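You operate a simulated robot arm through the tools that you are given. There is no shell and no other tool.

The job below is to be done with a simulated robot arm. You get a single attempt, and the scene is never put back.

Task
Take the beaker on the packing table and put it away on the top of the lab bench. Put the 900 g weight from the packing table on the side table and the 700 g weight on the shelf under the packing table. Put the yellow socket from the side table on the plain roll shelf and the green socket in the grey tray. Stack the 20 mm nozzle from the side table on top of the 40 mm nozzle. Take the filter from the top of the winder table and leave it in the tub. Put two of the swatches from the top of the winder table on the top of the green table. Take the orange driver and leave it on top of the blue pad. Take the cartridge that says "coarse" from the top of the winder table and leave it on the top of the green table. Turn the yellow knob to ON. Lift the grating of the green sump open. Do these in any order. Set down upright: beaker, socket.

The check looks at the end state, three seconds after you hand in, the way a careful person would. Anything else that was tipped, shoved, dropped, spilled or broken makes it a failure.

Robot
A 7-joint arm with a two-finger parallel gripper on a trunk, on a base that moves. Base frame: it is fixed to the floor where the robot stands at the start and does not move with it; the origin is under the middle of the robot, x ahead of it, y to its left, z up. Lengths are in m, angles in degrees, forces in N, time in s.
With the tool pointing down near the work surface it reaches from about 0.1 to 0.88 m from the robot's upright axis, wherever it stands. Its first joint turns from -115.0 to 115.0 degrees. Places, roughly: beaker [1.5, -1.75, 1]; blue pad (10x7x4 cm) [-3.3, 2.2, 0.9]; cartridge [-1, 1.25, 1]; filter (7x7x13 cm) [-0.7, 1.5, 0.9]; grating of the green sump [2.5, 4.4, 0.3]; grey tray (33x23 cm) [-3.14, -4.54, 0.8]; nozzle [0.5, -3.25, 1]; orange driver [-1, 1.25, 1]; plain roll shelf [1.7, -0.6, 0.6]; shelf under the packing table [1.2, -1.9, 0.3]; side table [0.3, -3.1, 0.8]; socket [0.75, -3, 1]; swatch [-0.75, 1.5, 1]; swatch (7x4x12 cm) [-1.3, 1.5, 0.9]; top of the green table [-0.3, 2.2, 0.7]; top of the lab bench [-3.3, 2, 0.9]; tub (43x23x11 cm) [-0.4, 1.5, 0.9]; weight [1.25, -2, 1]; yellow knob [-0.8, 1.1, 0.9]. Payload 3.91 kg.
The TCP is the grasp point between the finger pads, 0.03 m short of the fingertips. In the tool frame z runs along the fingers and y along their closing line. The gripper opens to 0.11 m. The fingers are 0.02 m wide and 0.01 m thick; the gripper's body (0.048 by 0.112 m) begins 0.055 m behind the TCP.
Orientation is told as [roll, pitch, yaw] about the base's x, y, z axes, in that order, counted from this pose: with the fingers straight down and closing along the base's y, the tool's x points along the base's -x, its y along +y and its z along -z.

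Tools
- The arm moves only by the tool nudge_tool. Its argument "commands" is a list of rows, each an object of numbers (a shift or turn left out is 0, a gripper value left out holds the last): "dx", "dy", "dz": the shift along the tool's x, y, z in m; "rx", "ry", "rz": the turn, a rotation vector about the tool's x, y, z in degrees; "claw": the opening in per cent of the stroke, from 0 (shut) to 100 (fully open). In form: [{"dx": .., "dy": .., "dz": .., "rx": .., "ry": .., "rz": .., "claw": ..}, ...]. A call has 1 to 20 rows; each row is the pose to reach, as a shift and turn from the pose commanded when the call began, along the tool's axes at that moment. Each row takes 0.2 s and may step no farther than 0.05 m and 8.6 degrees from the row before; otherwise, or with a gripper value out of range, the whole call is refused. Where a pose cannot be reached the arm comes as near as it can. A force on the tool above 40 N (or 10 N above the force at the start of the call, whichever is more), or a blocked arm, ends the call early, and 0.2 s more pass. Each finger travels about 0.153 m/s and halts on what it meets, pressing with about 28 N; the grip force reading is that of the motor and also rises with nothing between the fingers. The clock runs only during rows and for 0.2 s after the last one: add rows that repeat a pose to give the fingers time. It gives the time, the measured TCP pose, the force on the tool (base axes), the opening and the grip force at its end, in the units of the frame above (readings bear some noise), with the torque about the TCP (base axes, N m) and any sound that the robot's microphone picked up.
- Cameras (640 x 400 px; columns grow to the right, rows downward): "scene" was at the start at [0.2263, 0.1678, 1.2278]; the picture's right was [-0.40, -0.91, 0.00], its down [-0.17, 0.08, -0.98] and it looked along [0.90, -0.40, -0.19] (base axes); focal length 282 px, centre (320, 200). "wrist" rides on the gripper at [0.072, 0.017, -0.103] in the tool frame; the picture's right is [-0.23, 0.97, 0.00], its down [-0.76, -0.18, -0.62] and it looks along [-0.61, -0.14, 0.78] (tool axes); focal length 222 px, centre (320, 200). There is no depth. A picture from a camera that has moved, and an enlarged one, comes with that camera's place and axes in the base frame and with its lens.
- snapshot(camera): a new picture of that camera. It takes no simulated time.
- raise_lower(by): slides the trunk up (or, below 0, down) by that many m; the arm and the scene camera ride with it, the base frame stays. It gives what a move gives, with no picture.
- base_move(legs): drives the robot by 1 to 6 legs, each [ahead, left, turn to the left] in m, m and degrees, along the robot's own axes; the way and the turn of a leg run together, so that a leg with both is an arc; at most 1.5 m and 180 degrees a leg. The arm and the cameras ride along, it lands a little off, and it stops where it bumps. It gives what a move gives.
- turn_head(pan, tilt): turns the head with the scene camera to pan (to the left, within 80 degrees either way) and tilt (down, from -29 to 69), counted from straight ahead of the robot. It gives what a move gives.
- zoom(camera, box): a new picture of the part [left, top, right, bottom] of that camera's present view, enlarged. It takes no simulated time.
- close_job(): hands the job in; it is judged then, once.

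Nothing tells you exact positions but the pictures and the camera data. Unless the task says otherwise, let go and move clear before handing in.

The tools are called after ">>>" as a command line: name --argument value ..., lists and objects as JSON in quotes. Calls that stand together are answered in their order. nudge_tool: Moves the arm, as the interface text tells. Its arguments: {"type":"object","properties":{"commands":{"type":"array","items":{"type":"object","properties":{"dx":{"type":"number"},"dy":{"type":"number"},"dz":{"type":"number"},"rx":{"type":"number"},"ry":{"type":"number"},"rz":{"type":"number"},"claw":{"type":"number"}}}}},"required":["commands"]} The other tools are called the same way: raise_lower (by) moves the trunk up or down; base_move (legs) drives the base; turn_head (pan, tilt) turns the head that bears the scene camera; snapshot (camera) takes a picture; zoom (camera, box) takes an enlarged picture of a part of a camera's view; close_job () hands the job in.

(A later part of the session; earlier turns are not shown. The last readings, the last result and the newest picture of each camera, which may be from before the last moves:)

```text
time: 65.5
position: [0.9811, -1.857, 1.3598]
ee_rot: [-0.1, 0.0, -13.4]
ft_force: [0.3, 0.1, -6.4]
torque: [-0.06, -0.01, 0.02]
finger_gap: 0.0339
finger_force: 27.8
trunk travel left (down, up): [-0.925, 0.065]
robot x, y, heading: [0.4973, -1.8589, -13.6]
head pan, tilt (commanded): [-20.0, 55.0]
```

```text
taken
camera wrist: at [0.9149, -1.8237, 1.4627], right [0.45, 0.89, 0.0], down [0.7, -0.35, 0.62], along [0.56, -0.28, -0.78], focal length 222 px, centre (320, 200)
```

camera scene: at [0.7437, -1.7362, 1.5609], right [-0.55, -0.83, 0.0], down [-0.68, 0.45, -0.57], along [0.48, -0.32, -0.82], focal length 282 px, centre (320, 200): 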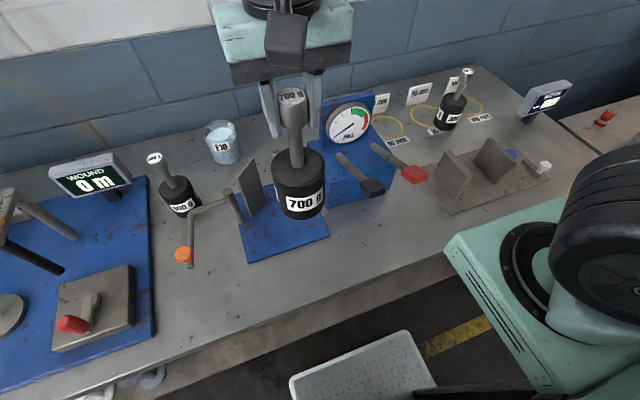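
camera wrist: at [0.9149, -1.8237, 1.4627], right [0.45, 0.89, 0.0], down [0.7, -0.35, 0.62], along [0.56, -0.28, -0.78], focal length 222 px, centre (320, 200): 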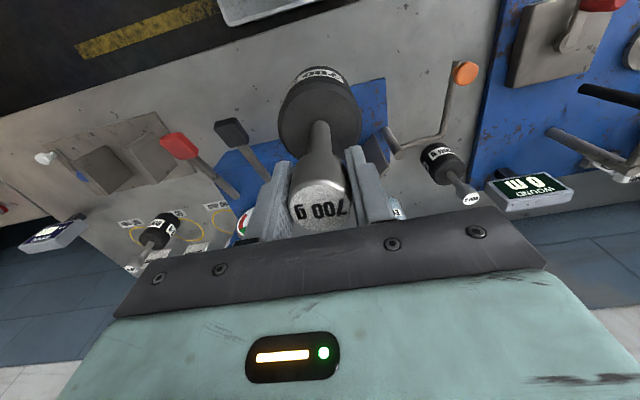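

Lower it onto the front strip of the table.

>>> nudge_tool --commands '[{"dz": 0.045}, {"dz": 0.09}, {"dz": 0.135}, {"dz": 0.18}, {"dz": 0.22}, {"dz": 0.25}, {"dz": 0.265}, {"dz": 0.275}, {"dz": 0.278}, {"dz": 0.278}]'

>>> snapshot --camera "scene"

```text
time: 67.7
position: [0.9814, -1.8571, 1.0805]
ee_rot: [0.0, -0.1, -13.6]
ft_force: [-1.7, -1.5, -2.2]
torque: [-0.15, 0.02, -0.05]
finger_gap: 0.0337
finger_force: 28.0
trunk travel left (down, up): [-0.925, 0.065]
robot x, y, heading: [0.4969, -1.8613, -13.5]
head pan, tilt (commanded): [-20.0, 55.0]
```

```text
taken
camera scene: at [0.7437, -1.7362, 1.561], right [-0.55, -0.83, 0.0], down [-0.68, 0.45, -0.57], along [0.48, -0.32, -0.82], focal length 282 px, centre (320, 200)
```

scene: 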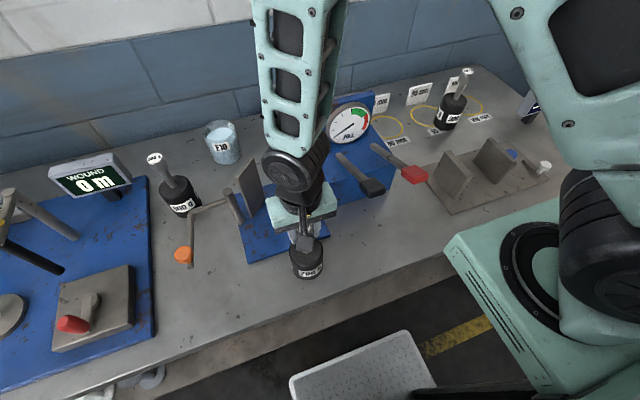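

The weight is standing on the front strip. Release, rise, then back the base up so I can come in horizontally.

>>> nudge_tool --commands '[{"claw": 60}, {"claw": 100}, {"claw": 100}, {"claw": 100, "dz": -0.04}, {"dz": -0.09}, {"dz": -0.14}, {"dz": -0.19}, {"dz": -0.24}, {"dz": -0.29}]'

>>> snapshot --camera "scene"

```text
time: 69.7
position: [0.9805, -1.8565, 1.3707]
ee_rot: [-0.1, 0.0, -13.6]
ft_force: [0.0, -1.0, 0.3]
torque: [0.02, 0.0, 0.02]
finger_gap: 0.1099
finger_force: 0.0
trunk travel left (down, up): [-0.925, 0.065]
robot x, y, heading: [0.4997, -1.8649, -13.4]
head pan, tilt (commanded): [-20.0, 55.0]
```

```text
taken
camera scene: at [0.744, -1.7361, 1.5608], right [-0.55, -0.83, 0.0], down [-0.68, 0.45, -0.57], along [0.48, -0.32, -0.82], focal length 282 px, centre (320, 200)
```

scene: 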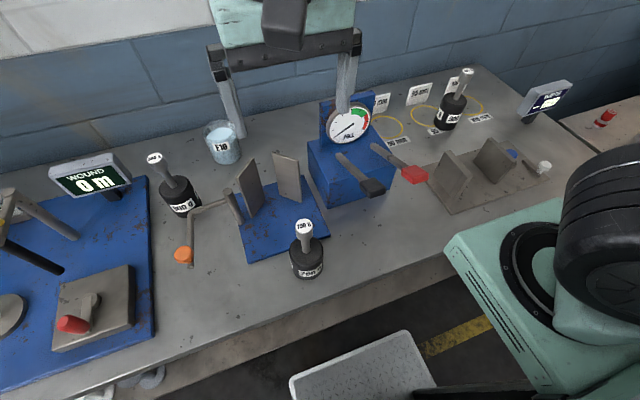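

>>> base_move --legs '[[-0.35, 0, 0]]'

>>> raise_lower --by -0.2

>>> nudge_tool --commands '[{"dx": -0.02, "ry": -8}, {"dx": -0.04, "ry": -16}, {"dx": -0.06, "ry": -24}, {"dx": -0.08, "ry": -32}, {"dx": -0.1, "ry": -40}, {"dx": -0.12, "ry": -48}, {"dx": -0.14, "ry": -56}, {"dx": -0.16, "ry": -64}, {"dx": -0.18, "ry": -72}, {"dx": -0.2, "ry": -80}, {"dx": -0.2, "ry": -85}, {"dx": -0.2, "ry": -90}, {"dx": -0.2, "ry": -90}]'

>>> turn_head --pan -25 --tilt 40

>>> snapshot --camera "scene"

>>> snapshot --camera "wrist"

```text
time: 72.0
position: [0.6438, -1.7748, 1.3709]
ee_rot: [-0.1, 0.0, -13.4]
ft_force: [-0.5, -0.8, 0.3]
torque: [0.01, 0.02, 0.01]
finger_gap: 0.1101
finger_force: 0.1
trunk travel left (down, up): [-0.925, 0.065]
robot x, y, heading: [0.1609, -1.7841, -13.4]
head pan, tilt (commanded): [-20.0, 55.0]
```

```text
time: 74.1
position: [0.6423, -1.7753, 1.1707]
ee_rot: [-0.1, 0.0, -13.4]
ft_force: [0.4, 1.0, 0.0]
torque: [-0.01, 0.0, 0.06]
finger_gap: 0.1101
finger_force: 0.1
trunk travel left (down, up): [-0.725, 0.265]
robot x, y, heading: [0.1626, -1.7834, -13.3]
head pan, tilt (commanded): [-20.0, 55.0]
```

```text
time: 76.9
position: [0.8374, -1.8211, 1.1723]
ee_rot: [-167.7, -89.9, 154.4]
ft_force: [0.5, 0.9, -0.5]
torque: [0.01, -0.03, 0.01]
finger_gap: 0.1099
finger_force: 0.0
trunk travel left (down, up): [-0.725, 0.265]
robot x, y, heading: [0.1607, -1.785, -13.7]
head pan, tilt (commanded): [-20.0, 55.0]
```

```text
time: 77.7
position: [0.8386, -1.8213, 1.1716]
ee_rot: [-108.0, -90.0, 94.6]
ft_force: [0.3, -0.7, -0.1]
torque: [0.03, 0.0, 0.02]
finger_gap: 0.11
finger_force: 0.1
trunk travel left (down, up): [-0.725, 0.265]
robot x, y, heading: [0.1619, -1.7796, -13.5]
head pan, tilt (commanded): [-25.0, 40.0]
```

```text
taken
camera scene: at [0.412, -1.6677, 1.3816], right [-0.62, -0.78, 0.0], down [-0.5, 0.4, -0.77], along [0.6, -0.48, -0.64], focal length 282 px, centre (320, 200)
```

scene: 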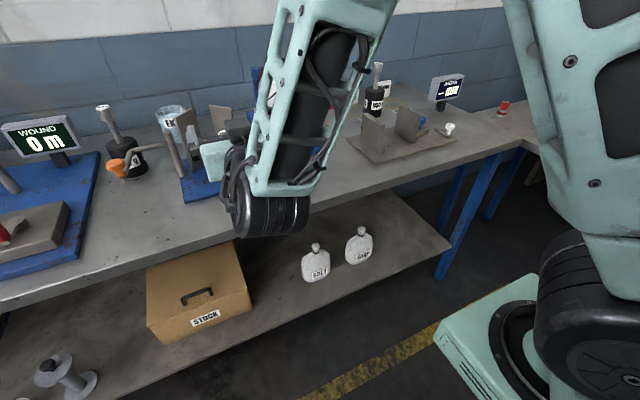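

```text
taken
camera wrist: at [0.7411, -1.7812, 1.0986], right [0.23, 0.95, 0.23], down [-0.65, -0.03, 0.76], along [0.73, -0.32, 0.61], focal length 222 px, centre (320, 200)
```

wrist: 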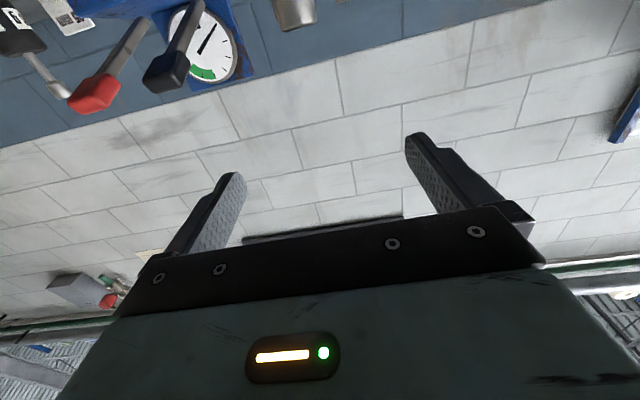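

The tool is now horizontal and laterally aligned with the weight. Lower to stem height.

>>> raise_lower --by -0.143

>>> snapshot --camera "wrist"

>>> turn_head --pan -5 --tilt 35

>>> snapshot --camera "scene"

```text
time: 79.4
position: [0.8385, -1.8218, 1.0279]
ee_rot: [-104.7, -90.0, 91.4]
ft_force: [-0.2, -0.4, -0.5]
torque: [0.0, 0.01, -0.03]
finger_gap: 0.1099
finger_force: 0.1
trunk travel left (down, up): [-0.582, 0.408]
robot x, y, heading: [0.1586, -1.7825, -13.5]
head pan, tilt (commanded): [-25.0, 40.0]
```

```text
taken
camera wrist: at [0.7411, -1.7812, 0.9556], right [0.23, 0.95, 0.23], down [-0.65, -0.03, 0.76], along [0.73, -0.32, 0.61], focal length 222 px, centre (320, 200)
```

wrist: 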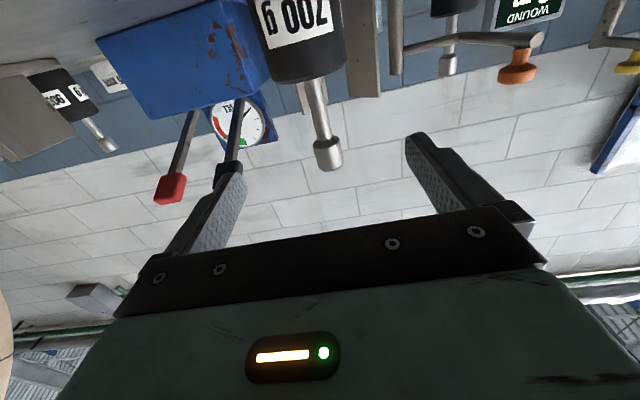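

```text
time: 80.2
position: [0.8374, -1.8219, 1.0277]
ee_rot: [-102.7, -90.0, 89.3]
ft_force: [0.7, -0.4, -1.0]
torque: [-0.01, -0.02, -0.01]
finger_gap: 0.1099
finger_force: 0.0
trunk travel left (down, up): [-0.582, 0.408]
robot x, y, heading: [0.1613, -1.7823, -13.3]
head pan, tilt (commanded): [-5.0, 35.0]
```

```text
taken
camera scene: at [0.429, -1.6428, 1.2462], right [-0.32, -0.95, 0.0], down [-0.54, 0.18, -0.82], along [0.78, -0.26, -0.57], focal length 282 px, centre (320, 200)
```

scene: 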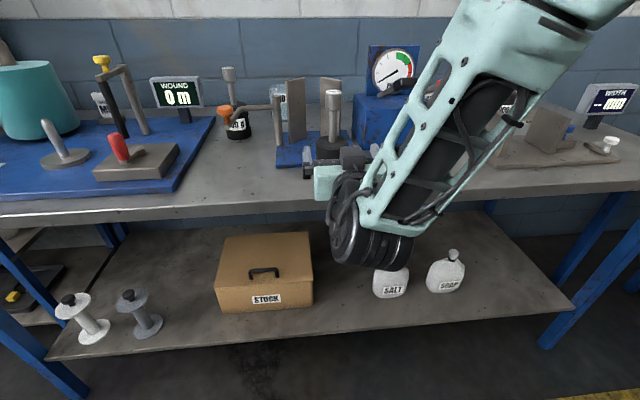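

Stem lines up with the fingers (about 2 mm to the right). Advance onto the stem and check before closing.

>>> nudge_tool --commands '[{"dy": -0.002, "dz": 0.03}, {"dy": -0.002, "dz": 0.07}, {"dy": -0.002, "dz": 0.11}, {"dy": -0.002, "dz": 0.145}, {"dy": -0.002, "dz": 0.145}]'

>>> snapshot --camera "wrist"

>>> zoom --camera "scene" --box '[220, 50, 460, 200]'

```text
time: 81.4
position: [0.9799, -1.8589, 1.0278]
ee_rot: [-84.8, -89.9, 71.4]
ft_force: [-0.6, -0.6, -0.6]
torque: [0.03, 0.01, 0.02]
finger_gap: 0.11
finger_force: 0.0
trunk travel left (down, up): [-0.582, 0.408]
robot x, y, heading: [0.1625, -1.7813, -13.3]
head pan, tilt (commanded): [-5.0, 35.0]
```

```text
taken
camera wrist: at [0.8823, -1.8178, 0.9561], right [0.23, 0.95, 0.23], down [-0.65, -0.03, 0.76], along [0.73, -0.32, 0.61], focal length 222 px, centre (320, 200)
```

wrist: 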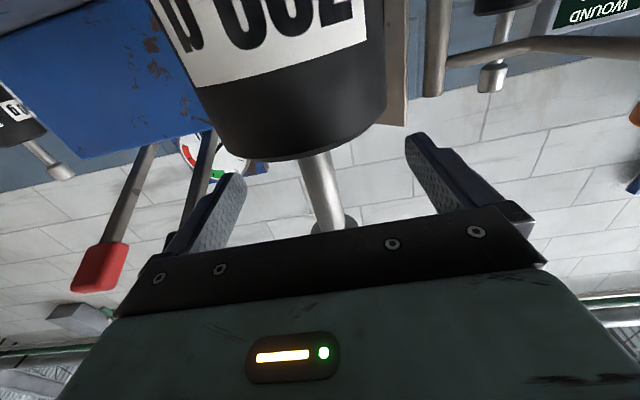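

```text
2.67 times, centred on (340, 125) of scene
camera zoom: at [0.4289, -1.6427, 1.2462], right [-0.32, -0.95, 0.0], down [-0.54, 0.18, -0.82], along [0.78, -0.26, -0.57], focal length 751 px, centre (267, 400)
```

zoom: 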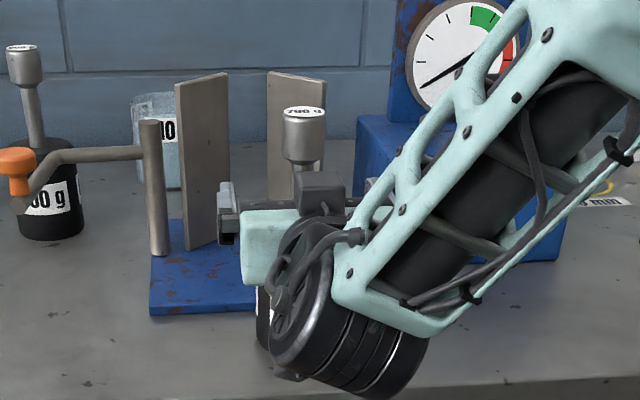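

Stem is between the pads. Close gently on it.

>>> nudge_tool --commands '[{"dy": 0.002, "claw": 60}, {"dy": 0.002, "claw": 30}, {"dy": 0.002, "claw": 5}, {"dy": 0.002, "claw": 5}, {"dy": 0.002, "claw": 5}]'

>>> snapshot --camera "wrist"

```text
time: 82.6
position: [0.9779, -1.855, 1.0296]
ee_rot: [-124.5, -90.1, 111.1]
ft_force: [0.4, 0.1, 1.7]
torque: [0.28, -0.18, -0.01]
finger_gap: 0.0175
finger_force: 28.5
trunk travel left (down, up): [-0.582, 0.408]
robot x, y, heading: [0.1596, -1.7828, -13.5]
head pan, tilt (commanded): [-5.0, 35.0]
```

```text
taken
camera wrist: at [0.8825, -1.8158, 0.9561], right [0.23, 0.95, 0.23], down [-0.65, -0.03, 0.76], along [0.73, -0.32, 0.61], focal length 222 px, centre (320, 200)
```

wrist: 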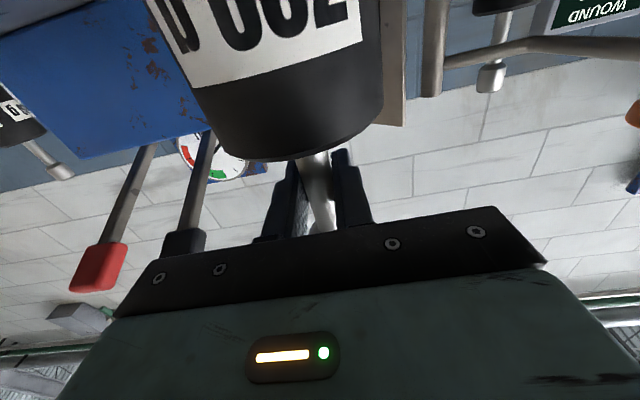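

Gripped at the stem (17.5 mm). Lift by the trunk, back off from the table, then lower towards shelf height.

>>> raise_lower --by 0.08

>>> base_move --legs '[[-0.3, 0, 0]]'

>>> raise_lower --by -0.55

>>> turn_head --pan -15 --tilt 25

>>> snapshot --camera "scene"

>>> snapshot --camera "wrist"

```text
time: 83.8
position: [0.9796, -1.8566, 1.1092]
ee_rot: [-50.2, -89.9, 36.8]
ft_force: [0.1, -0.5, -6.7]
torque: [-0.22, 0.09, -0.11]
finger_gap: 0.0171
finger_force: 28.1
trunk travel left (down, up): [-0.662, 0.328]
robot x, y, heading: [0.1636, -1.7809, -13.6]
head pan, tilt (commanded): [-5.0, 35.0]
```

```text
time: 85.9
position: [0.6833, -1.7852, 1.1074]
ee_rot: [-60.1, -89.9, 46.5]
ft_force: [-0.6, -1.9, -6.8]
torque: [-0.25, 0.11, -0.08]
finger_gap: 0.0173
finger_force: 27.6
trunk travel left (down, up): [-0.662, 0.328]
robot x, y, heading: [-0.1339, -1.7114, -13.6]
head pan, tilt (commanded): [-5.0, 35.0]
```

```text
refused: -0.55 is not a number from -0.4 to 0.4
```

```text
time: 86.6
position: [0.6842, -1.786, 1.1077]
ee_rot: [-33.2, -89.9, 19.7]
ft_force: [0.1, -0.8, -7.1]
torque: [-0.19, 0.1, -0.07]
finger_gap: 0.0169
finger_force: 27.9
trunk travel left (down, up): [-0.662, 0.328]
robot x, y, heading: [-0.1356, -1.7125, -13.3]
head pan, tilt (commanded): [-15.0, 25.0]
```

```text
taken
camera scene: at [0.1312, -1.5881, 1.3418], right [-0.48, -0.88, 0.0], down [-0.37, 0.2, -0.91], along [0.8, -0.43, -0.42], focal length 282 px, centre (320, 200)
```

scene: 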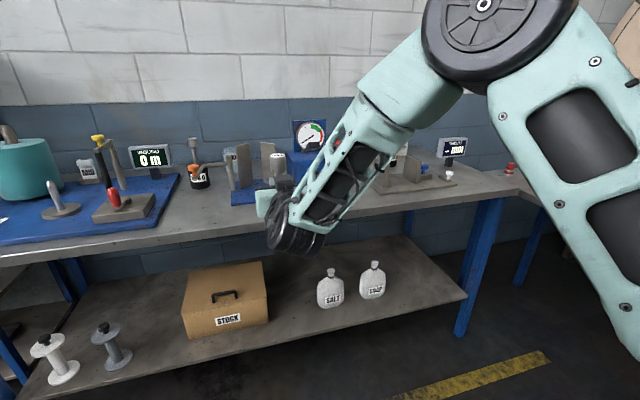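

```text
taken
camera wrist: at [0.5868, -1.7453, 1.0355], right [0.23, 0.95, 0.23], down [-0.65, -0.03, 0.76], along [0.73, -0.32, 0.61], focal length 222 px, centre (320, 200)
```

wrist: 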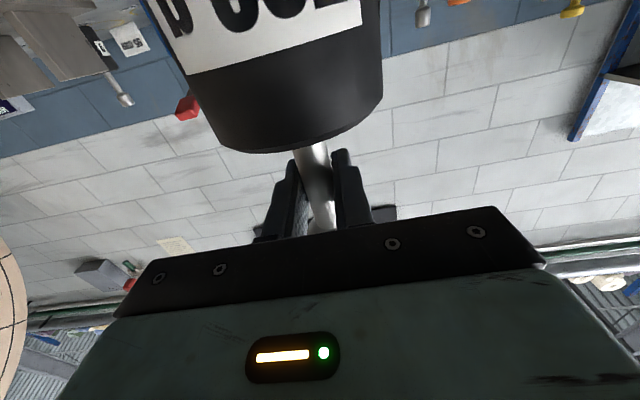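

>>> raise_lower --by -0.4

>>> raise_lower --by -0.17

>>> turn_head --pan -10 --tilt 25

>>> snapshot --camera "scene"

>>> snapshot --camera "wrist"

```text
time: 90.4
position: [0.6839, -1.785, 0.7092]
ee_rot: [-49.3, -89.8, 35.7]
ft_force: [0.6, 1.5, -6.0]
torque: [0.23, -0.08, 0.06]
finger_gap: 0.0171
finger_force: 27.8
trunk travel left (down, up): [-0.262, 0.728]
robot x, y, heading: [-0.1371, -1.7138, -13.4]
head pan, tilt (commanded): [-15.0, 25.0]
```

```text
time: 92.3
position: [0.685, -1.7851, 0.5376]
ee_rot: [-50.5, -89.8, 37.1]
ft_force: [-0.7, -1.1, -6.9]
torque: [-0.27, 0.11, -0.09]
finger_gap: 0.0174
finger_force: 28.0
trunk travel left (down, up): [-0.092, 0.898]
robot x, y, heading: [-0.1354, -1.7142, -13.6]
head pan, tilt (commanded): [-15.0, 25.0]
```

```text
time: 93.0
position: [0.6834, -1.7853, 0.5379]
ee_rot: [-46.4, -89.9, 33.0]
ft_force: [0.3, 0.8, -7.2]
torque: [0.28, -0.02, 0.07]
finger_gap: 0.0173
finger_force: 28.1
trunk travel left (down, up): [-0.092, 0.898]
robot x, y, heading: [-0.1332, -1.7136, -13.5]
head pan, tilt (commanded): [-10.0, 25.0]
```

```text
taken
camera scene: at [0.1345, -1.5809, 0.7719], right [-0.4, -0.92, 0.0], down [-0.39, 0.17, -0.91], along [0.83, -0.36, -0.42], focal length 282 px, centre (320, 200)
```

scene: 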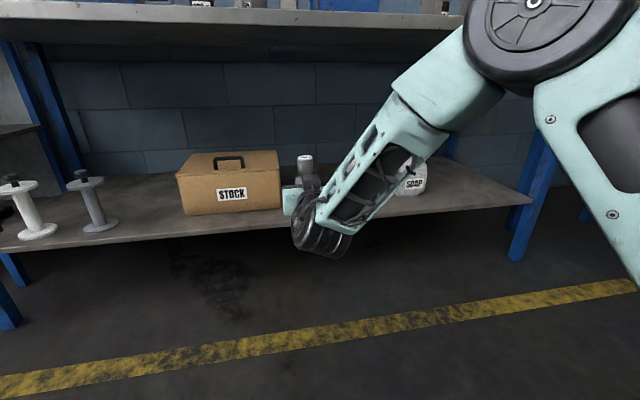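

```text
taken
camera wrist: at [0.5867, -1.7453, 0.4656], right [0.23, 0.95, 0.23], down [-0.65, -0.03, 0.76], along [0.73, -0.32, 0.61], focal length 222 px, centre (320, 200)
```

wrist: 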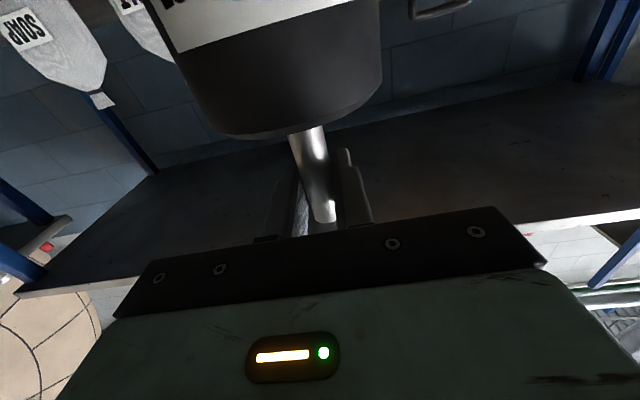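

The weight hangs securely; the clear gap on the shelf lies between the STOCK box and the SALT bottle. Shift right a bit and drive in.

>>> base_move --legs '[[0, -0.08, 0], [0.2, 0, 0]]'

>>> snapshot --camera "scene"

>>> snapshot --camera "wrist"

```text
time: 95.2
position: [0.8592, -1.911, 0.538]
ee_rot: [-47.1, -89.9, 33.6]
ft_force: [-0.1, -1.1, -6.1]
torque: [-0.23, 0.08, -0.05]
finger_gap: 0.0171
finger_force: 28.1
trunk travel left (down, up): [-0.092, 0.898]
robot x, y, heading: [0.0403, -1.8355, -13.6]
head pan, tilt (commanded): [-10.0, 25.0]
```

```text
taken
camera scene: at [0.3101, -1.7061, 0.7719], right [-0.4, -0.92, 0.0], down [-0.39, 0.17, -0.91], along [0.83, -0.36, -0.42], focal length 282 px, centre (320, 200)
```

scene: 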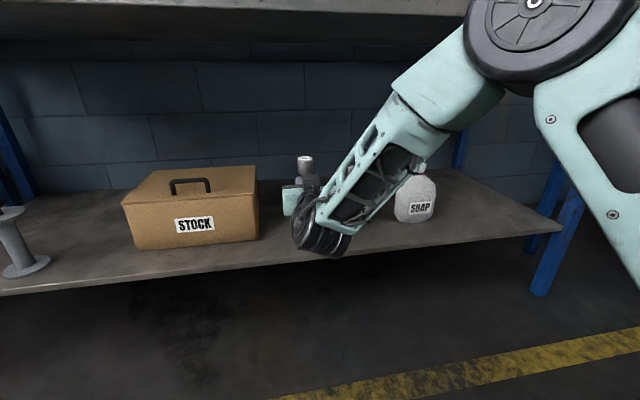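

```text
taken
camera wrist: at [0.7622, -1.8705, 0.4656], right [0.23, 0.95, 0.23], down [-0.65, -0.03, 0.76], along [0.73, -0.32, 0.61], focal length 222 px, centre (320, 200)
```

wrist: 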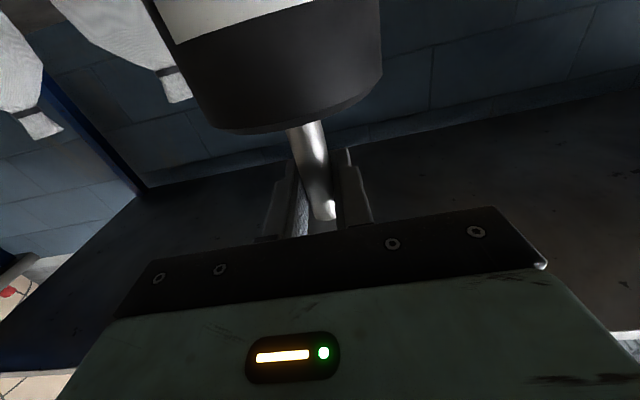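

>>> base_move --legs '[[0.15, 0, 0]]'

>>> snapshot --camera "scene"

>>> snapshot --camera "wrist"

```text
time: 96.6
position: [1.004, -1.947, 0.5388]
ee_rot: [-38.3, -89.9, 24.9]
ft_force: [0.4, 0.8, -7.2]
torque: [0.09, 0.0, 0.0]
finger_gap: 0.0169
finger_force: 28.0
trunk travel left (down, up): [-0.092, 0.898]
robot x, y, heading: [0.1835, -1.8765, -13.6]
head pan, tilt (commanded): [-10.0, 25.0]
```

```text
taken
camera scene: at [0.4553, -1.7415, 0.7719], right [-0.4, -0.92, 0.0], down [-0.39, 0.17, -0.91], along [0.83, -0.36, -0.42], focal length 282 px, centre (320, 200)
```

scene: 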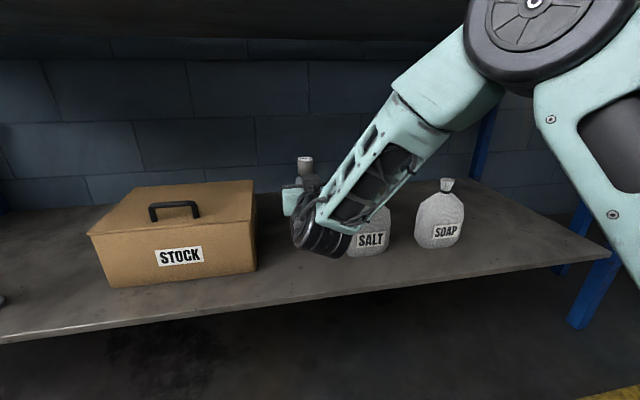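

```text
taken
camera wrist: at [0.9072, -1.9066, 0.4656], right [0.23, 0.95, 0.23], down [-0.65, -0.03, 0.76], along [0.73, -0.32, 0.61], focal length 222 px, centre (320, 200)
```

wrist: 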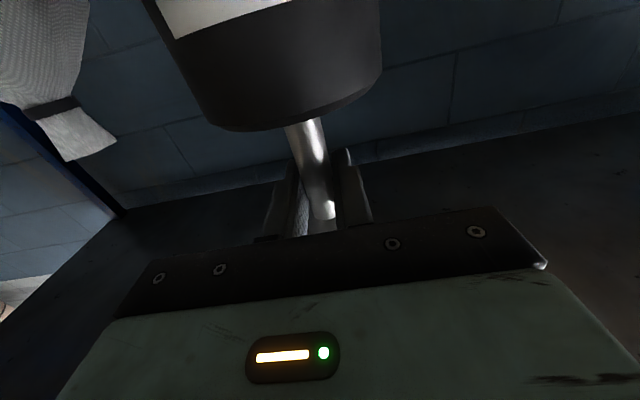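

Weight is over the shelf in the gap. Lower in small steps until contact.

>>> nudge_tool --commands '[{"dx": 0.01}, {"dx": 0.02}, {"dx": 0.03}, {"dx": 0.04}, {"dx": 0.045}]'

>>> snapshot --camera "scene"

```text
time: 97.8
position: [1.0043, -1.9476, 0.4916]
ee_rot: [-28.3, -89.9, 14.8]
ft_force: [-0.4, -0.4, -6.9]
torque: [-0.08, 0.04, 0.0]
finger_gap: 0.0171
finger_force: 28.4
trunk travel left (down, up): [-0.092, 0.898]
robot x, y, heading: [0.1838, -1.8724, -13.7]
head pan, tilt (commanded): [-10.0, 25.0]
```

```text
taken
camera scene: at [0.4553, -1.7415, 0.7719], right [-0.4, -0.92, 0.0], down [-0.39, 0.17, -0.91], along [0.83, -0.36, -0.42], focal length 282 px, centre (320, 200)
```

scene: 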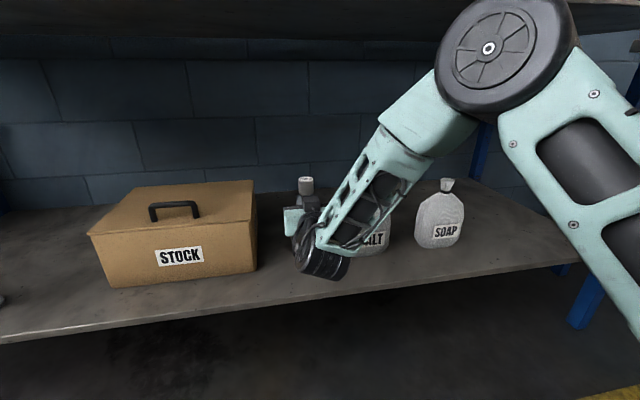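

>>> nudge_tool --commands '[{"dx": 0.008}, {"dx": 0.016}, {"dx": 0.024}, {"dx": 0.03}, {"dx": 0.035}, {"dx": 0.04}]'

>>> zoom --camera "scene" --box '[220, 150, 420, 300]'

```text
time: 99.2
position: [1.0037, -1.9474, 0.4521]
ee_rot: [-28.3, -89.9, 14.8]
ft_force: [-0.8, -0.7, -6.6]
torque: [-0.11, 0.04, 0.0]
finger_gap: 0.0173
finger_force: 27.9
trunk travel left (down, up): [-0.092, 0.898]
robot x, y, heading: [0.1824, -1.8705, -13.4]
head pan, tilt (commanded): [-10.0, 25.0]
```

```text
2.67 times, centred on (320, 225) of scene
camera zoom: at [0.4553, -1.7415, 0.7719], right [-0.4, -0.92, 0.0], down [-0.39, 0.17, -0.91], along [0.83, -0.36, -0.42], focal length 751 px, centre (320, 133)
```

zoom: 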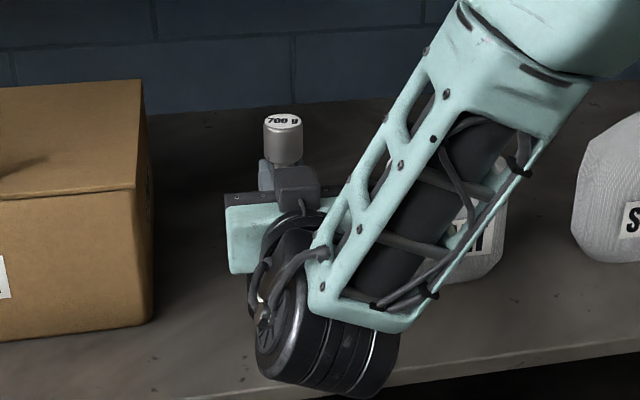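

>>> nudge_tool --commands '[{"dx": 0.004}, {"dx": 0.008}, {"dx": 0.012}, {"dx": 0.016}, {"dx": 0.02}, {"dx": 0.024}, {"dx": 0.028}]'

>>> zoom --camera "scene" --box '[220, 150, 420, 300]'

>>> snapshot --camera "wrist"

```text
time: 100.5
position: [1.0047, -1.9479, 0.4413]
ee_rot: [176.3, -88.8, 169.8]
ft_force: [-11.0, -1.2, 14.1]
torque: [-0.42, 0.75, -0.15]
finger_gap: 0.0169
finger_force: 27.8
trunk travel left (down, up): [-0.092, 0.898]
robot x, y, heading: [0.1851, -1.8696, -13.7]
head pan, tilt (commanded): [-10.0, 25.0]
stopped in row 6: the force on the tool passed its limit at 43 N (the readings are from after the stop); the commanded pose is now the measured one
```

```text
2.67 times, centred on (320, 225) of scene
camera zoom: at [0.4545, -1.7415, 0.772], right [-0.4, -0.92, 0.0], down [-0.39, 0.17, -0.91], along [0.83, -0.36, -0.42], focal length 751 px, centre (320, 133)
```

zoom: 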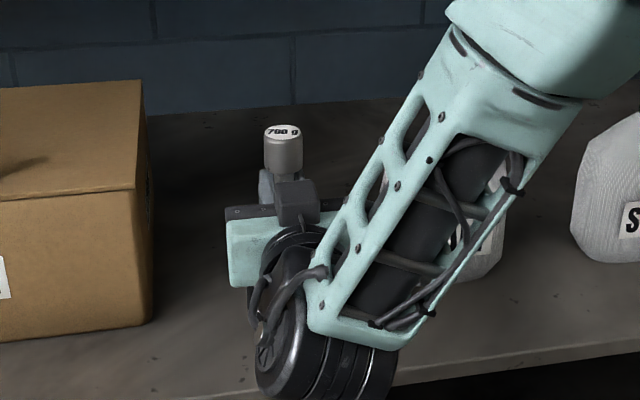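

```text
taken
camera wrist: at [0.9099, -1.907, 0.3669], right [0.23, 0.95, 0.23], down [-0.66, -0.02, 0.75], along [0.71, -0.32, 0.62], focal length 222 px, centre (320, 200)
```

wrist: 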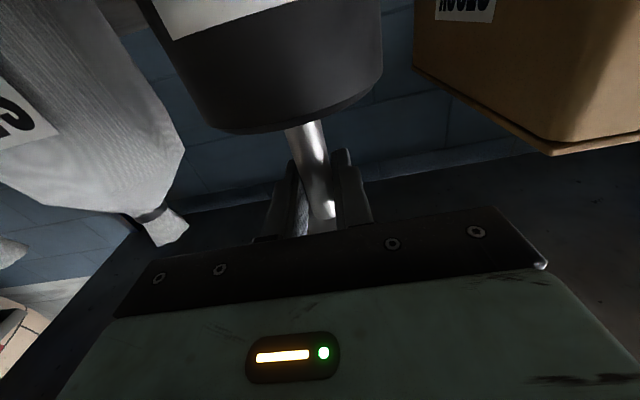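

Contact with the shelf. Relieve the pressure slightly, then open.

>>> nudge_tool --commands '[{"dx": -0.002}, {"dx": -0.003}, {"dx": -0.003}]'

```text
time: 101.3
position: [1.0049, -1.9474, 0.4416]
ee_rot: [173.8, -89.3, 172.6]
ft_force: [0.8, 0.7, 1.2]
torque: [0.04, -0.31, 0.05]
finger_gap: 0.0171
finger_force: 27.7
trunk travel left (down, up): [-0.092, 0.898]
robot x, y, heading: [0.1834, -1.871, -13.8]
head pan, tilt (commanded): [-10.0, 25.0]
```

>>> nudge_tool --commands '[{"claw": 40}, {"claw": 80}, {"claw": 80}, {"claw": 80, "dz": -0.03}, {"dz": -0.07}, {"dz": -0.11}, {"dz": -0.15}]'

>>> snapshot --camera "wrist"

>>> snapshot --camera "scene"

```text
time: 102.9
position: [0.8605, -1.9132, 0.4399]
ee_rot: [174.7, -89.0, 171.5]
ft_force: [-0.1, -0.3, -0.2]
torque: [0.02, 0.02, -0.03]
finger_gap: 0.0878
finger_force: 0.1
trunk travel left (down, up): [-0.092, 0.898]
robot x, y, heading: [0.1848, -1.8721, -13.2]
head pan, tilt (commanded): [-10.0, 25.0]
```

```text
taken
camera wrist: at [0.7644, -1.8721, 0.3654], right [0.23, 0.95, 0.23], down [-0.66, -0.02, 0.75], along [0.72, -0.32, 0.62], focal length 222 px, centre (320, 200)
```

wrist: 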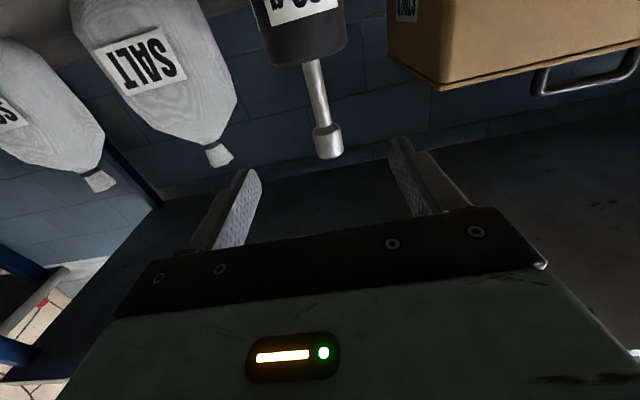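

```text
taken
camera scene: at [0.4551, -1.7416, 0.772], right [-0.4, -0.92, 0.0], down [-0.39, 0.17, -0.91], along [0.83, -0.36, -0.42], focal length 282 px, centre (320, 200)
```

scene: 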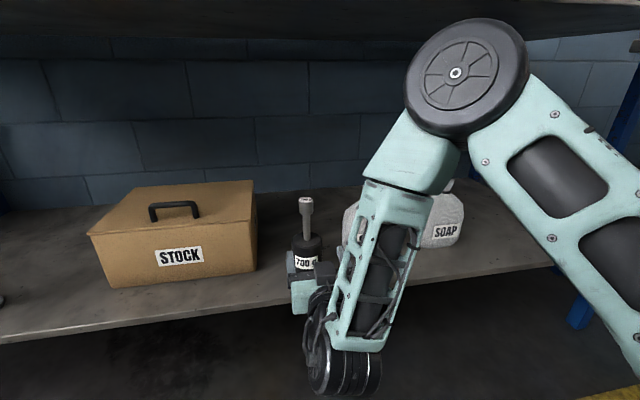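

The 700 g weight stands on the under-shelf. Back off, raise the trunk and turn the tool down again.

>>> base_move --legs '[[-0.4, 0, 0]]'

>>> raise_lower --by 0.4

>>> raise_lower --by 0.4

>>> nudge_tool --commands '[{"ry": 8}, {"ry": 16}, {"ry": 24}, {"ry": 32}, {"ry": 40}, {"ry": 48}, {"ry": 56}, {"ry": 64}, {"ry": 72}, {"ry": 80}, {"ry": 85}, {"ry": 89}, {"ry": 89, "claw": 100}]'

>>> turn_head --pan -30 --tilt 30

>>> snapshot --camera "scene"

```text
time: 105.4
position: [0.4728, -1.8207, 0.439]
ee_rot: [174.6, -89.1, 171.7]
ft_force: [-0.6, 0.1, -0.6]
torque: [0.02, -0.01, 0.01]
finger_gap: 0.088
finger_force: 0.1
trunk travel left (down, up): [-0.092, 0.898]
robot x, y, heading: [-0.2025, -1.7769, -13.8]
head pan, tilt (commanded): [-10.0, 25.0]
```

```text
time: 109.2
position: [0.4738, -1.8199, 0.8398]
ee_rot: [174.4, -89.0, 171.8]
ft_force: [0.5, -1.4, 1.0]
torque: [0.0, -0.03, -0.01]
finger_gap: 0.0881
finger_force: 0.0
trunk travel left (down, up): [-0.492, 0.498]
robot x, y, heading: [-0.201, -1.7787, -13.8]
head pan, tilt (commanded): [-10.0, 25.0]
```

```text
time: 113.0
position: [0.4731, -1.8196, 1.2398]
ee_rot: [174.5, -89.1, 171.8]
ft_force: [-0.2, -0.2, -0.1]
torque: [0.01, 0.01, 0.03]
finger_gap: 0.0881
finger_force: 0.1
trunk travel left (down, up): [-0.892, 0.098]
robot x, y, heading: [-0.2039, -1.7764, -13.8]
head pan, tilt (commanded): [-10.0, 25.0]
```

```text
time: 115.8
position: [0.4731, -1.8185, 1.2398]
ee_rot: [0.0, -2.1, -13.8]
ft_force: [0.2, 0.6, -0.2]
torque: [-0.01, -0.03, 0.0]
finger_gap: 0.1101
finger_force: 0.1
trunk travel left (down, up): [-0.892, 0.098]
robot x, y, heading: [-0.1977, -1.778, -13.6]
head pan, tilt (commanded): [-10.0, 25.0]
```

```text
time: 116.7
position: [0.4734, -1.8205, 1.2401]
ee_rot: [0.2, -1.9, -13.9]
ft_force: [-0.3, 0.1, 0.5]
torque: [-0.02, 0.01, 0.01]
finger_gap: 0.1105
finger_force: 0.2
trunk travel left (down, up): [-0.892, 0.098]
robot x, y, heading: [-0.2031, -1.7782, -13.5]
head pan, tilt (commanded): [-30.0, 30.0]
```

```text
taken
camera scene: at [0.0499, -1.6737, 1.564], right [-0.69, -0.72, 0.0], down [-0.36, 0.35, -0.87], along [0.63, -0.6, -0.5], focal length 282 px, centre (320, 200)
```

scene: 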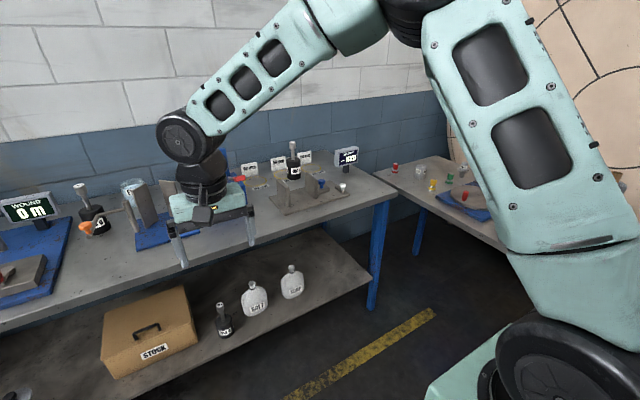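

Next the 900 g weight. Straighten the tool and drive to stand in front of it.

>>> nudge_tool --commands '[{"ry": 2, "dz": -0.04}, {"ry": 2, "dz": -0.08}, {"ry": 2, "dz": -0.08}]'

>>> base_move --legs '[[0, -0.3, 0], [0.68, 0, 0.2]]'

>>> turn_head --pan -30 --tilt 40

>>> snapshot --camera "scene"

>>> snapshot --camera "wrist"

```text
time: 117.5
position: [0.4703, -1.8205, 1.3205]
ee_rot: [0.0, 0.1, -13.8]
ft_force: [0.1, -0.3, -0.2]
torque: [0.01, -0.02, 0.01]
finger_gap: 0.1099
finger_force: 0.1
trunk travel left (down, up): [-0.892, 0.098]
robot x, y, heading: [-0.1991, -1.7753, -13.8]
head pan, tilt (commanded): [-30.0, 30.0]
```

```text
time: 122.9
position: [1.0665, -2.2751, 1.3206]
ee_rot: [0.1, 0.1, -13.9]
ft_force: [0.7, -0.3, -0.5]
torque: [0.01, -0.02, 0.02]
finger_gap: 0.1101
finger_force: 0.0
trunk travel left (down, up): [-0.892, 0.098]
robot x, y, heading: [0.3931, -2.2339, -13.8]
head pan, tilt (commanded): [-30.0, 30.0]
```

```text
time: 123.6
position: [1.0667, -2.2756, 1.3183]
ee_rot: [0.1, 0.1, -13.9]
ft_force: [0.7, 0.3, 0.8]
torque: [0.01, -0.02, -0.04]
finger_gap: 0.1101
finger_force: 0.1
trunk travel left (down, up): [-0.892, 0.098]
robot x, y, heading: [0.3953, -2.2358, -13.7]
head pan, tilt (commanded): [-30.0, 40.0]
```

```text
taken
camera scene: at [0.6422, -2.1254, 1.5487], right [-0.69, -0.72, 0.0], down [-0.46, 0.44, -0.77], along [0.55, -0.53, -0.64], focal length 282 px, centre (320, 200)
```

scene: 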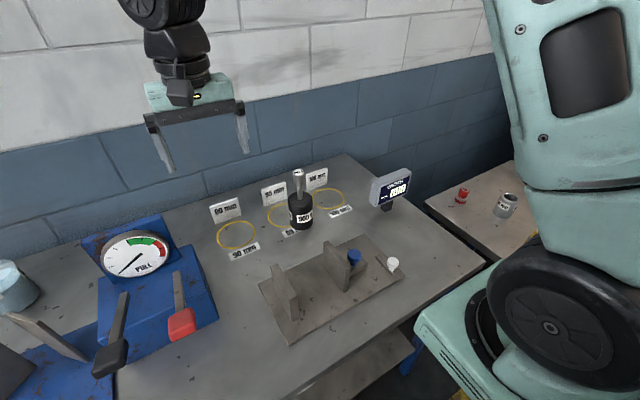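

```text
taken
camera wrist: at [1.0009, -2.2418, 1.4229], right [0.45, 0.89, 0.0], down [0.7, -0.36, 0.62], along [0.55, -0.28, -0.78], focal length 222 px, centre (320, 200)
```

wrist: 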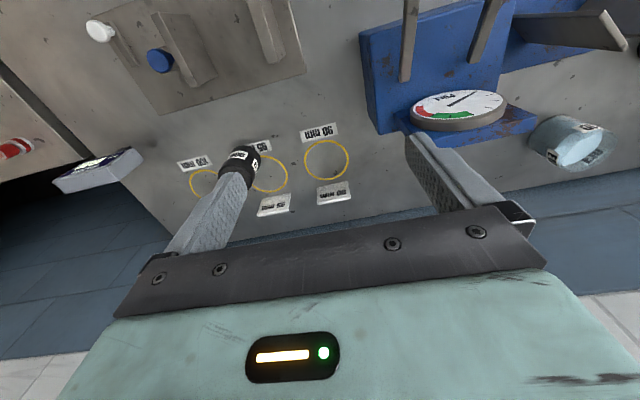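

>>> nudge_tool --commands '[{"dx": -0.025, "dy": -0.0387}, {"dx": -0.05, "dy": -0.0774}, {"dx": -0.075, "dy": -0.1161}, {"dx": -0.1, "dy": -0.1548}, {"dx": -0.125, "dy": -0.1935}, {"dx": -0.1503, "dy": -0.2322}, {"dx": -0.1503, "dy": -0.2322, "dz": 0.04}, {"dx": -0.1503, "dy": -0.2322, "dz": 0.08}, {"dx": -0.1503, "dy": -0.2322, "dz": 0.1}, {"dx": -0.1503, "dy": -0.2322, "dz": 0.1}]'

>>> snapshot --camera "wrist"

>>> snapshot --camera "scene"

```text
time: 125.8
position: [1.1581, -2.5359, 1.2198]
ee_rot: [0.0, 0.1, -13.9]
ft_force: [-1.0, 0.0, 0.2]
torque: [-0.02, 0.0, -0.01]
finger_gap: 0.1102
finger_force: 0.1
trunk travel left (down, up): [-0.892, 0.098]
robot x, y, heading: [0.3962, -2.233, -13.5]
head pan, tilt (commanded): [-30.0, 40.0]
```

```text
taken
camera wrist: at [1.0915, -2.5033, 1.3223], right [0.45, 0.89, 0.0], down [0.7, -0.36, 0.62], along [0.55, -0.28, -0.78], focal length 222 px, centre (320, 200)
```

wrist: 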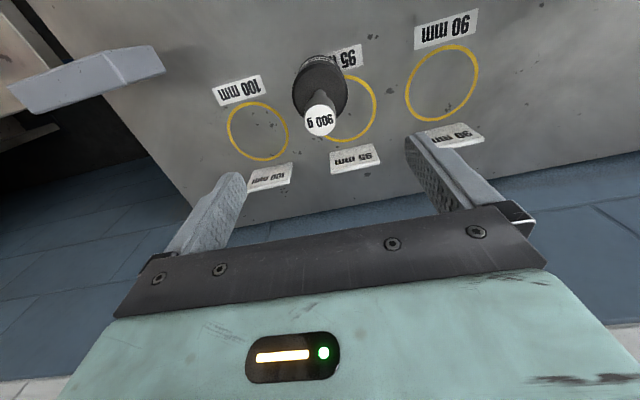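

```text
taken
camera scene: at [0.6423, -2.1255, 1.5486], right [-0.69, -0.72, 0.0], down [-0.46, 0.44, -0.77], along [0.55, -0.53, -0.64], focal length 282 px, centre (320, 200)
```

scene: 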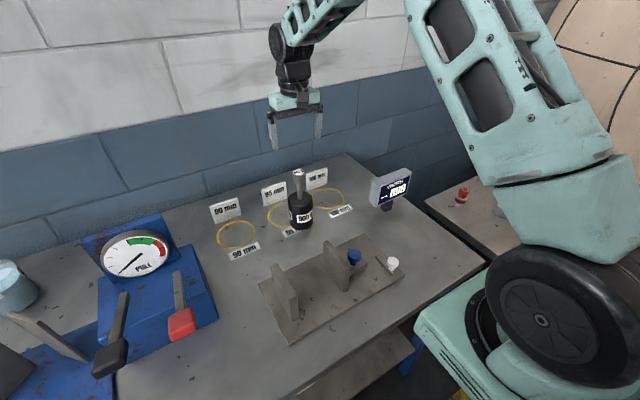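

Aligned within 4 mm. Descend and grip the knob.

>>> nudge_tool --commands '[{"dx": -0.004, "dy": -0.0014, "dz": 0.04}, {"dx": -0.004, "dy": -0.0014, "dz": 0.085}, {"dx": -0.004, "dy": -0.0014, "dz": 0.13}, {"dx": -0.004, "dy": -0.0014, "dz": 0.142}, {"dx": -0.004, "dy": -0.0014, "dz": 0.142}]'

>>> snapshot --camera "wrist"

```text
time: 127.0
position: [1.1606, -2.5394, 1.0765]
ee_rot: [0.1, 0.2, -13.9]
ft_force: [-1.1, 0.2, 0.6]
torque: [0.03, 0.0, -0.02]
finger_gap: 0.11
finger_force: 0.1
trunk travel left (down, up): [-0.892, 0.098]
robot x, y, heading: [0.3945, -2.2314, -13.8]
head pan, tilt (commanded): [-30.0, 40.0]
```

```text
taken
camera wrist: at [1.094, -2.5056, 1.18], right [0.45, 0.89, 0.0], down [0.7, -0.36, 0.62], along [0.55, -0.28, -0.78], focal length 222 px, centre (320, 200)
```

wrist: 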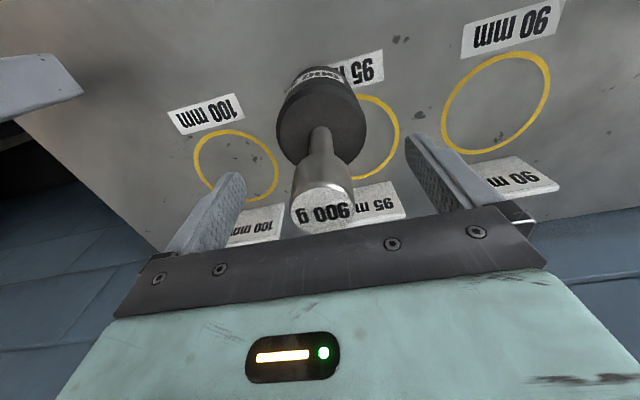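

>>> nudge_tool --commands '[{"claw": 40}, {"claw": 10}, {"claw": 10}, {"claw": 10}, {"claw": 10, "dz": -0.02}, {"dz": -0.06}, {"dz": -0.1}, {"dz": -0.14}, {"dz": -0.18}, {"dz": -0.22}]'

>>> snapshot --camera "scene"

```text
time: 129.2
position: [1.162, -2.5391, 1.2964]
ee_rot: [0.2, 0.1, -13.9]
ft_force: [0.1, 0.2, -9.1]
torque: [0.03, 0.0, 0.0]
finger_gap: 0.0336
finger_force: 27.8
trunk travel left (down, up): [-0.892, 0.098]
robot x, y, heading: [0.3953, -2.2323, -13.9]
head pan, tilt (commanded): [-30.0, 40.0]
```

```text
taken
camera scene: at [0.6428, -2.1256, 1.5485], right [-0.69, -0.72, 0.0], down [-0.46, 0.44, -0.77], along [0.55, -0.53, -0.64], focal length 282 px, centre (320, 200)
```

scene: 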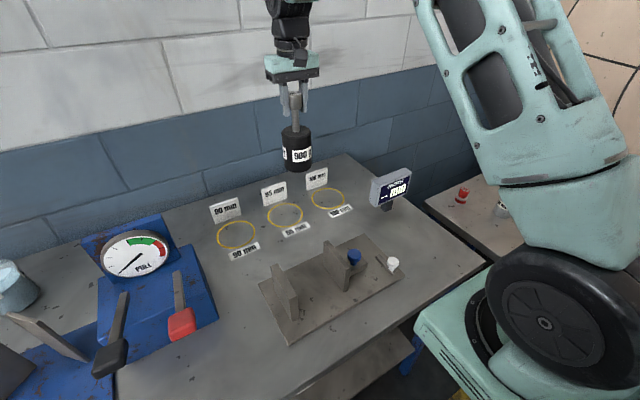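

Lifted the 900 g weight. Retract the arm, back off and look at the side table.

>>> nudge_tool --commands '[{"dx": 0.04, "dz": -0.03}, {"dx": 0.085, "dz": -0.04}, {"dx": 0.13, "dz": -0.04}, {"dx": 0.175, "dz": -0.04}, {"dx": 0.22, "dz": -0.04}, {"dx": 0.265, "dz": -0.04}, {"dx": 0.31, "dz": -0.04}, {"dx": 0.31, "dz": -0.04, "dy": 0.04}, {"dx": 0.31, "dz": -0.04, "dy": 0.08}, {"dx": 0.31, "dz": -0.04, "dy": 0.12}]'

>>> base_move --legs '[[-0.3, 0, 0]]'

>>> turn_head --pan -50 --tilt 35

>>> snapshot --camera "scene"

```text
time: 131.4
position: [0.8892, -2.348, 1.3381]
ee_rot: [0.1, 0.0, -13.9]
ft_force: [-0.3, -0.1, -8.8]
torque: [-0.04, 0.0, -0.02]
finger_gap: 0.0337
finger_force: 27.9
trunk travel left (down, up): [-0.892, 0.098]
robot x, y, heading: [0.3961, -2.2317, -13.9]
head pan, tilt (commanded): [-30.0, 40.0]
```

```text
time: 133.5
position: [0.5984, -2.2773, 1.3376]
ee_rot: [0.1, 0.0, -13.9]
ft_force: [-0.4, -0.5, -8.8]
torque: [0.11, -0.01, 0.03]
finger_gap: 0.0338
finger_force: 27.7
trunk travel left (down, up): [-0.892, 0.098]
robot x, y, heading: [0.1019, -2.1639, -13.9]
head pan, tilt (commanded): [-30.0, 40.0]
```

```text
time: 134.3
position: [0.5991, -2.2766, 1.3381]
ee_rot: [0.1, 0.1, -14.0]
ft_force: [0.0, 0.1, -9.1]
torque: [-0.03, -0.02, -0.01]
finger_gap: 0.0337
finger_force: 27.8
trunk travel left (down, up): [-0.892, 0.098]
robot x, y, heading: [0.0998, -2.1624, -13.5]
head pan, tilt (commanded): [-50.0, 35.0]
```

```text
taken
camera scene: at [0.3294, -2.0745, 1.5561], right [-0.9, -0.44, 0.0], down [-0.25, 0.52, -0.82], along [0.36, -0.74, -0.57], focal length 282 px, centre (320, 200)
```

scene: 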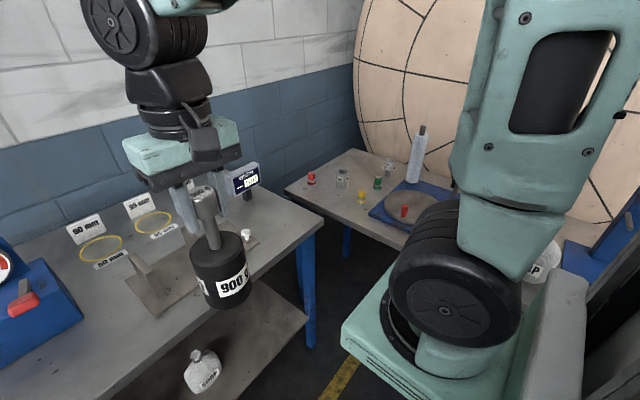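

>>> base_move --legs '[[0, 0, -90]]'

>>> turn_head --pan 0 --tilt 35

>>> snapshot --camera "scene"

>>> turn_head --pan -40 --tilt 35

>>> snapshot --camera "scene"

```text
time: 138.5
position: [-0.0106, -2.6564, 1.3375]
ee_rot: [0.2, 0.1, -104.0]
ft_force: [0.3, 0.0, -9.2]
torque: [-0.02, -0.07, 0.0]
finger_gap: 0.0338
finger_force: 28.0
trunk travel left (down, up): [-0.892, 0.098]
robot x, y, heading: [0.1066, -2.1617, -103.7]
head pan, tilt (commanded): [-50.0, 35.0]
```

```text
time: 139.7
position: [-0.0115, -2.6565, 1.3382]
ee_rot: [0.1, 0.1, -103.9]
ft_force: [0.1, -1.1, -8.9]
torque: [0.01, -0.09, 0.02]
finger_gap: 0.0338
finger_force: 27.8
trunk travel left (down, up): [-0.892, 0.098]
robot x, y, heading: [0.1046, -2.1608, -103.8]
head pan, tilt (commanded): [0.0, 35.0]
```

```text
taken
camera scene: at [0.2469, -2.433, 1.5561], right [-0.97, 0.24, 0.0], down [0.14, 0.56, -0.82], along [-0.2, -0.8, -0.57], focal length 282 px, centre (320, 200)
```

scene: 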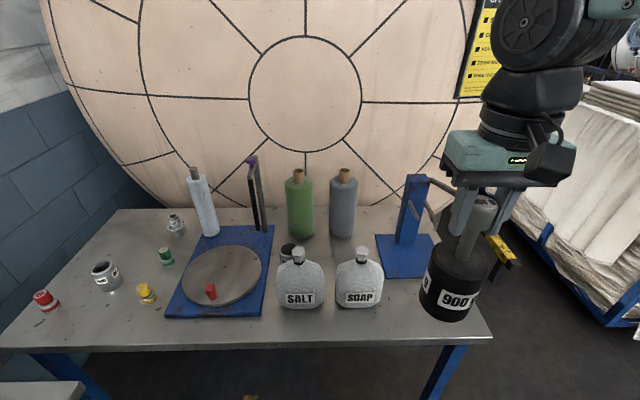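

```text
time: 140.8
position: [-0.0121, -2.6554, 1.3376]
ee_rot: [0.1, 0.2, -104.0]
ft_force: [-0.5, 0.0, -8.5]
torque: [0.03, 0.07, 0.01]
finger_gap: 0.0337
finger_force: 28.1
trunk travel left (down, up): [-0.892, 0.098]
robot x, y, heading: [0.1073, -2.1616, -103.9]
head pan, tilt (commanded): [-40.0, 35.0]
```

```text
taken
camera scene: at [0.1969, -2.3995, 1.5561], right [-0.59, 0.81, 0.0], down [0.46, 0.34, -0.82], along [-0.66, -0.48, -0.57], focal length 282 px, centre (320, 200)
```

scene: 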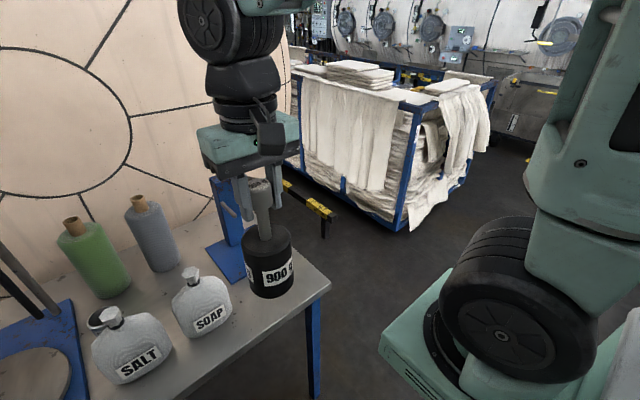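

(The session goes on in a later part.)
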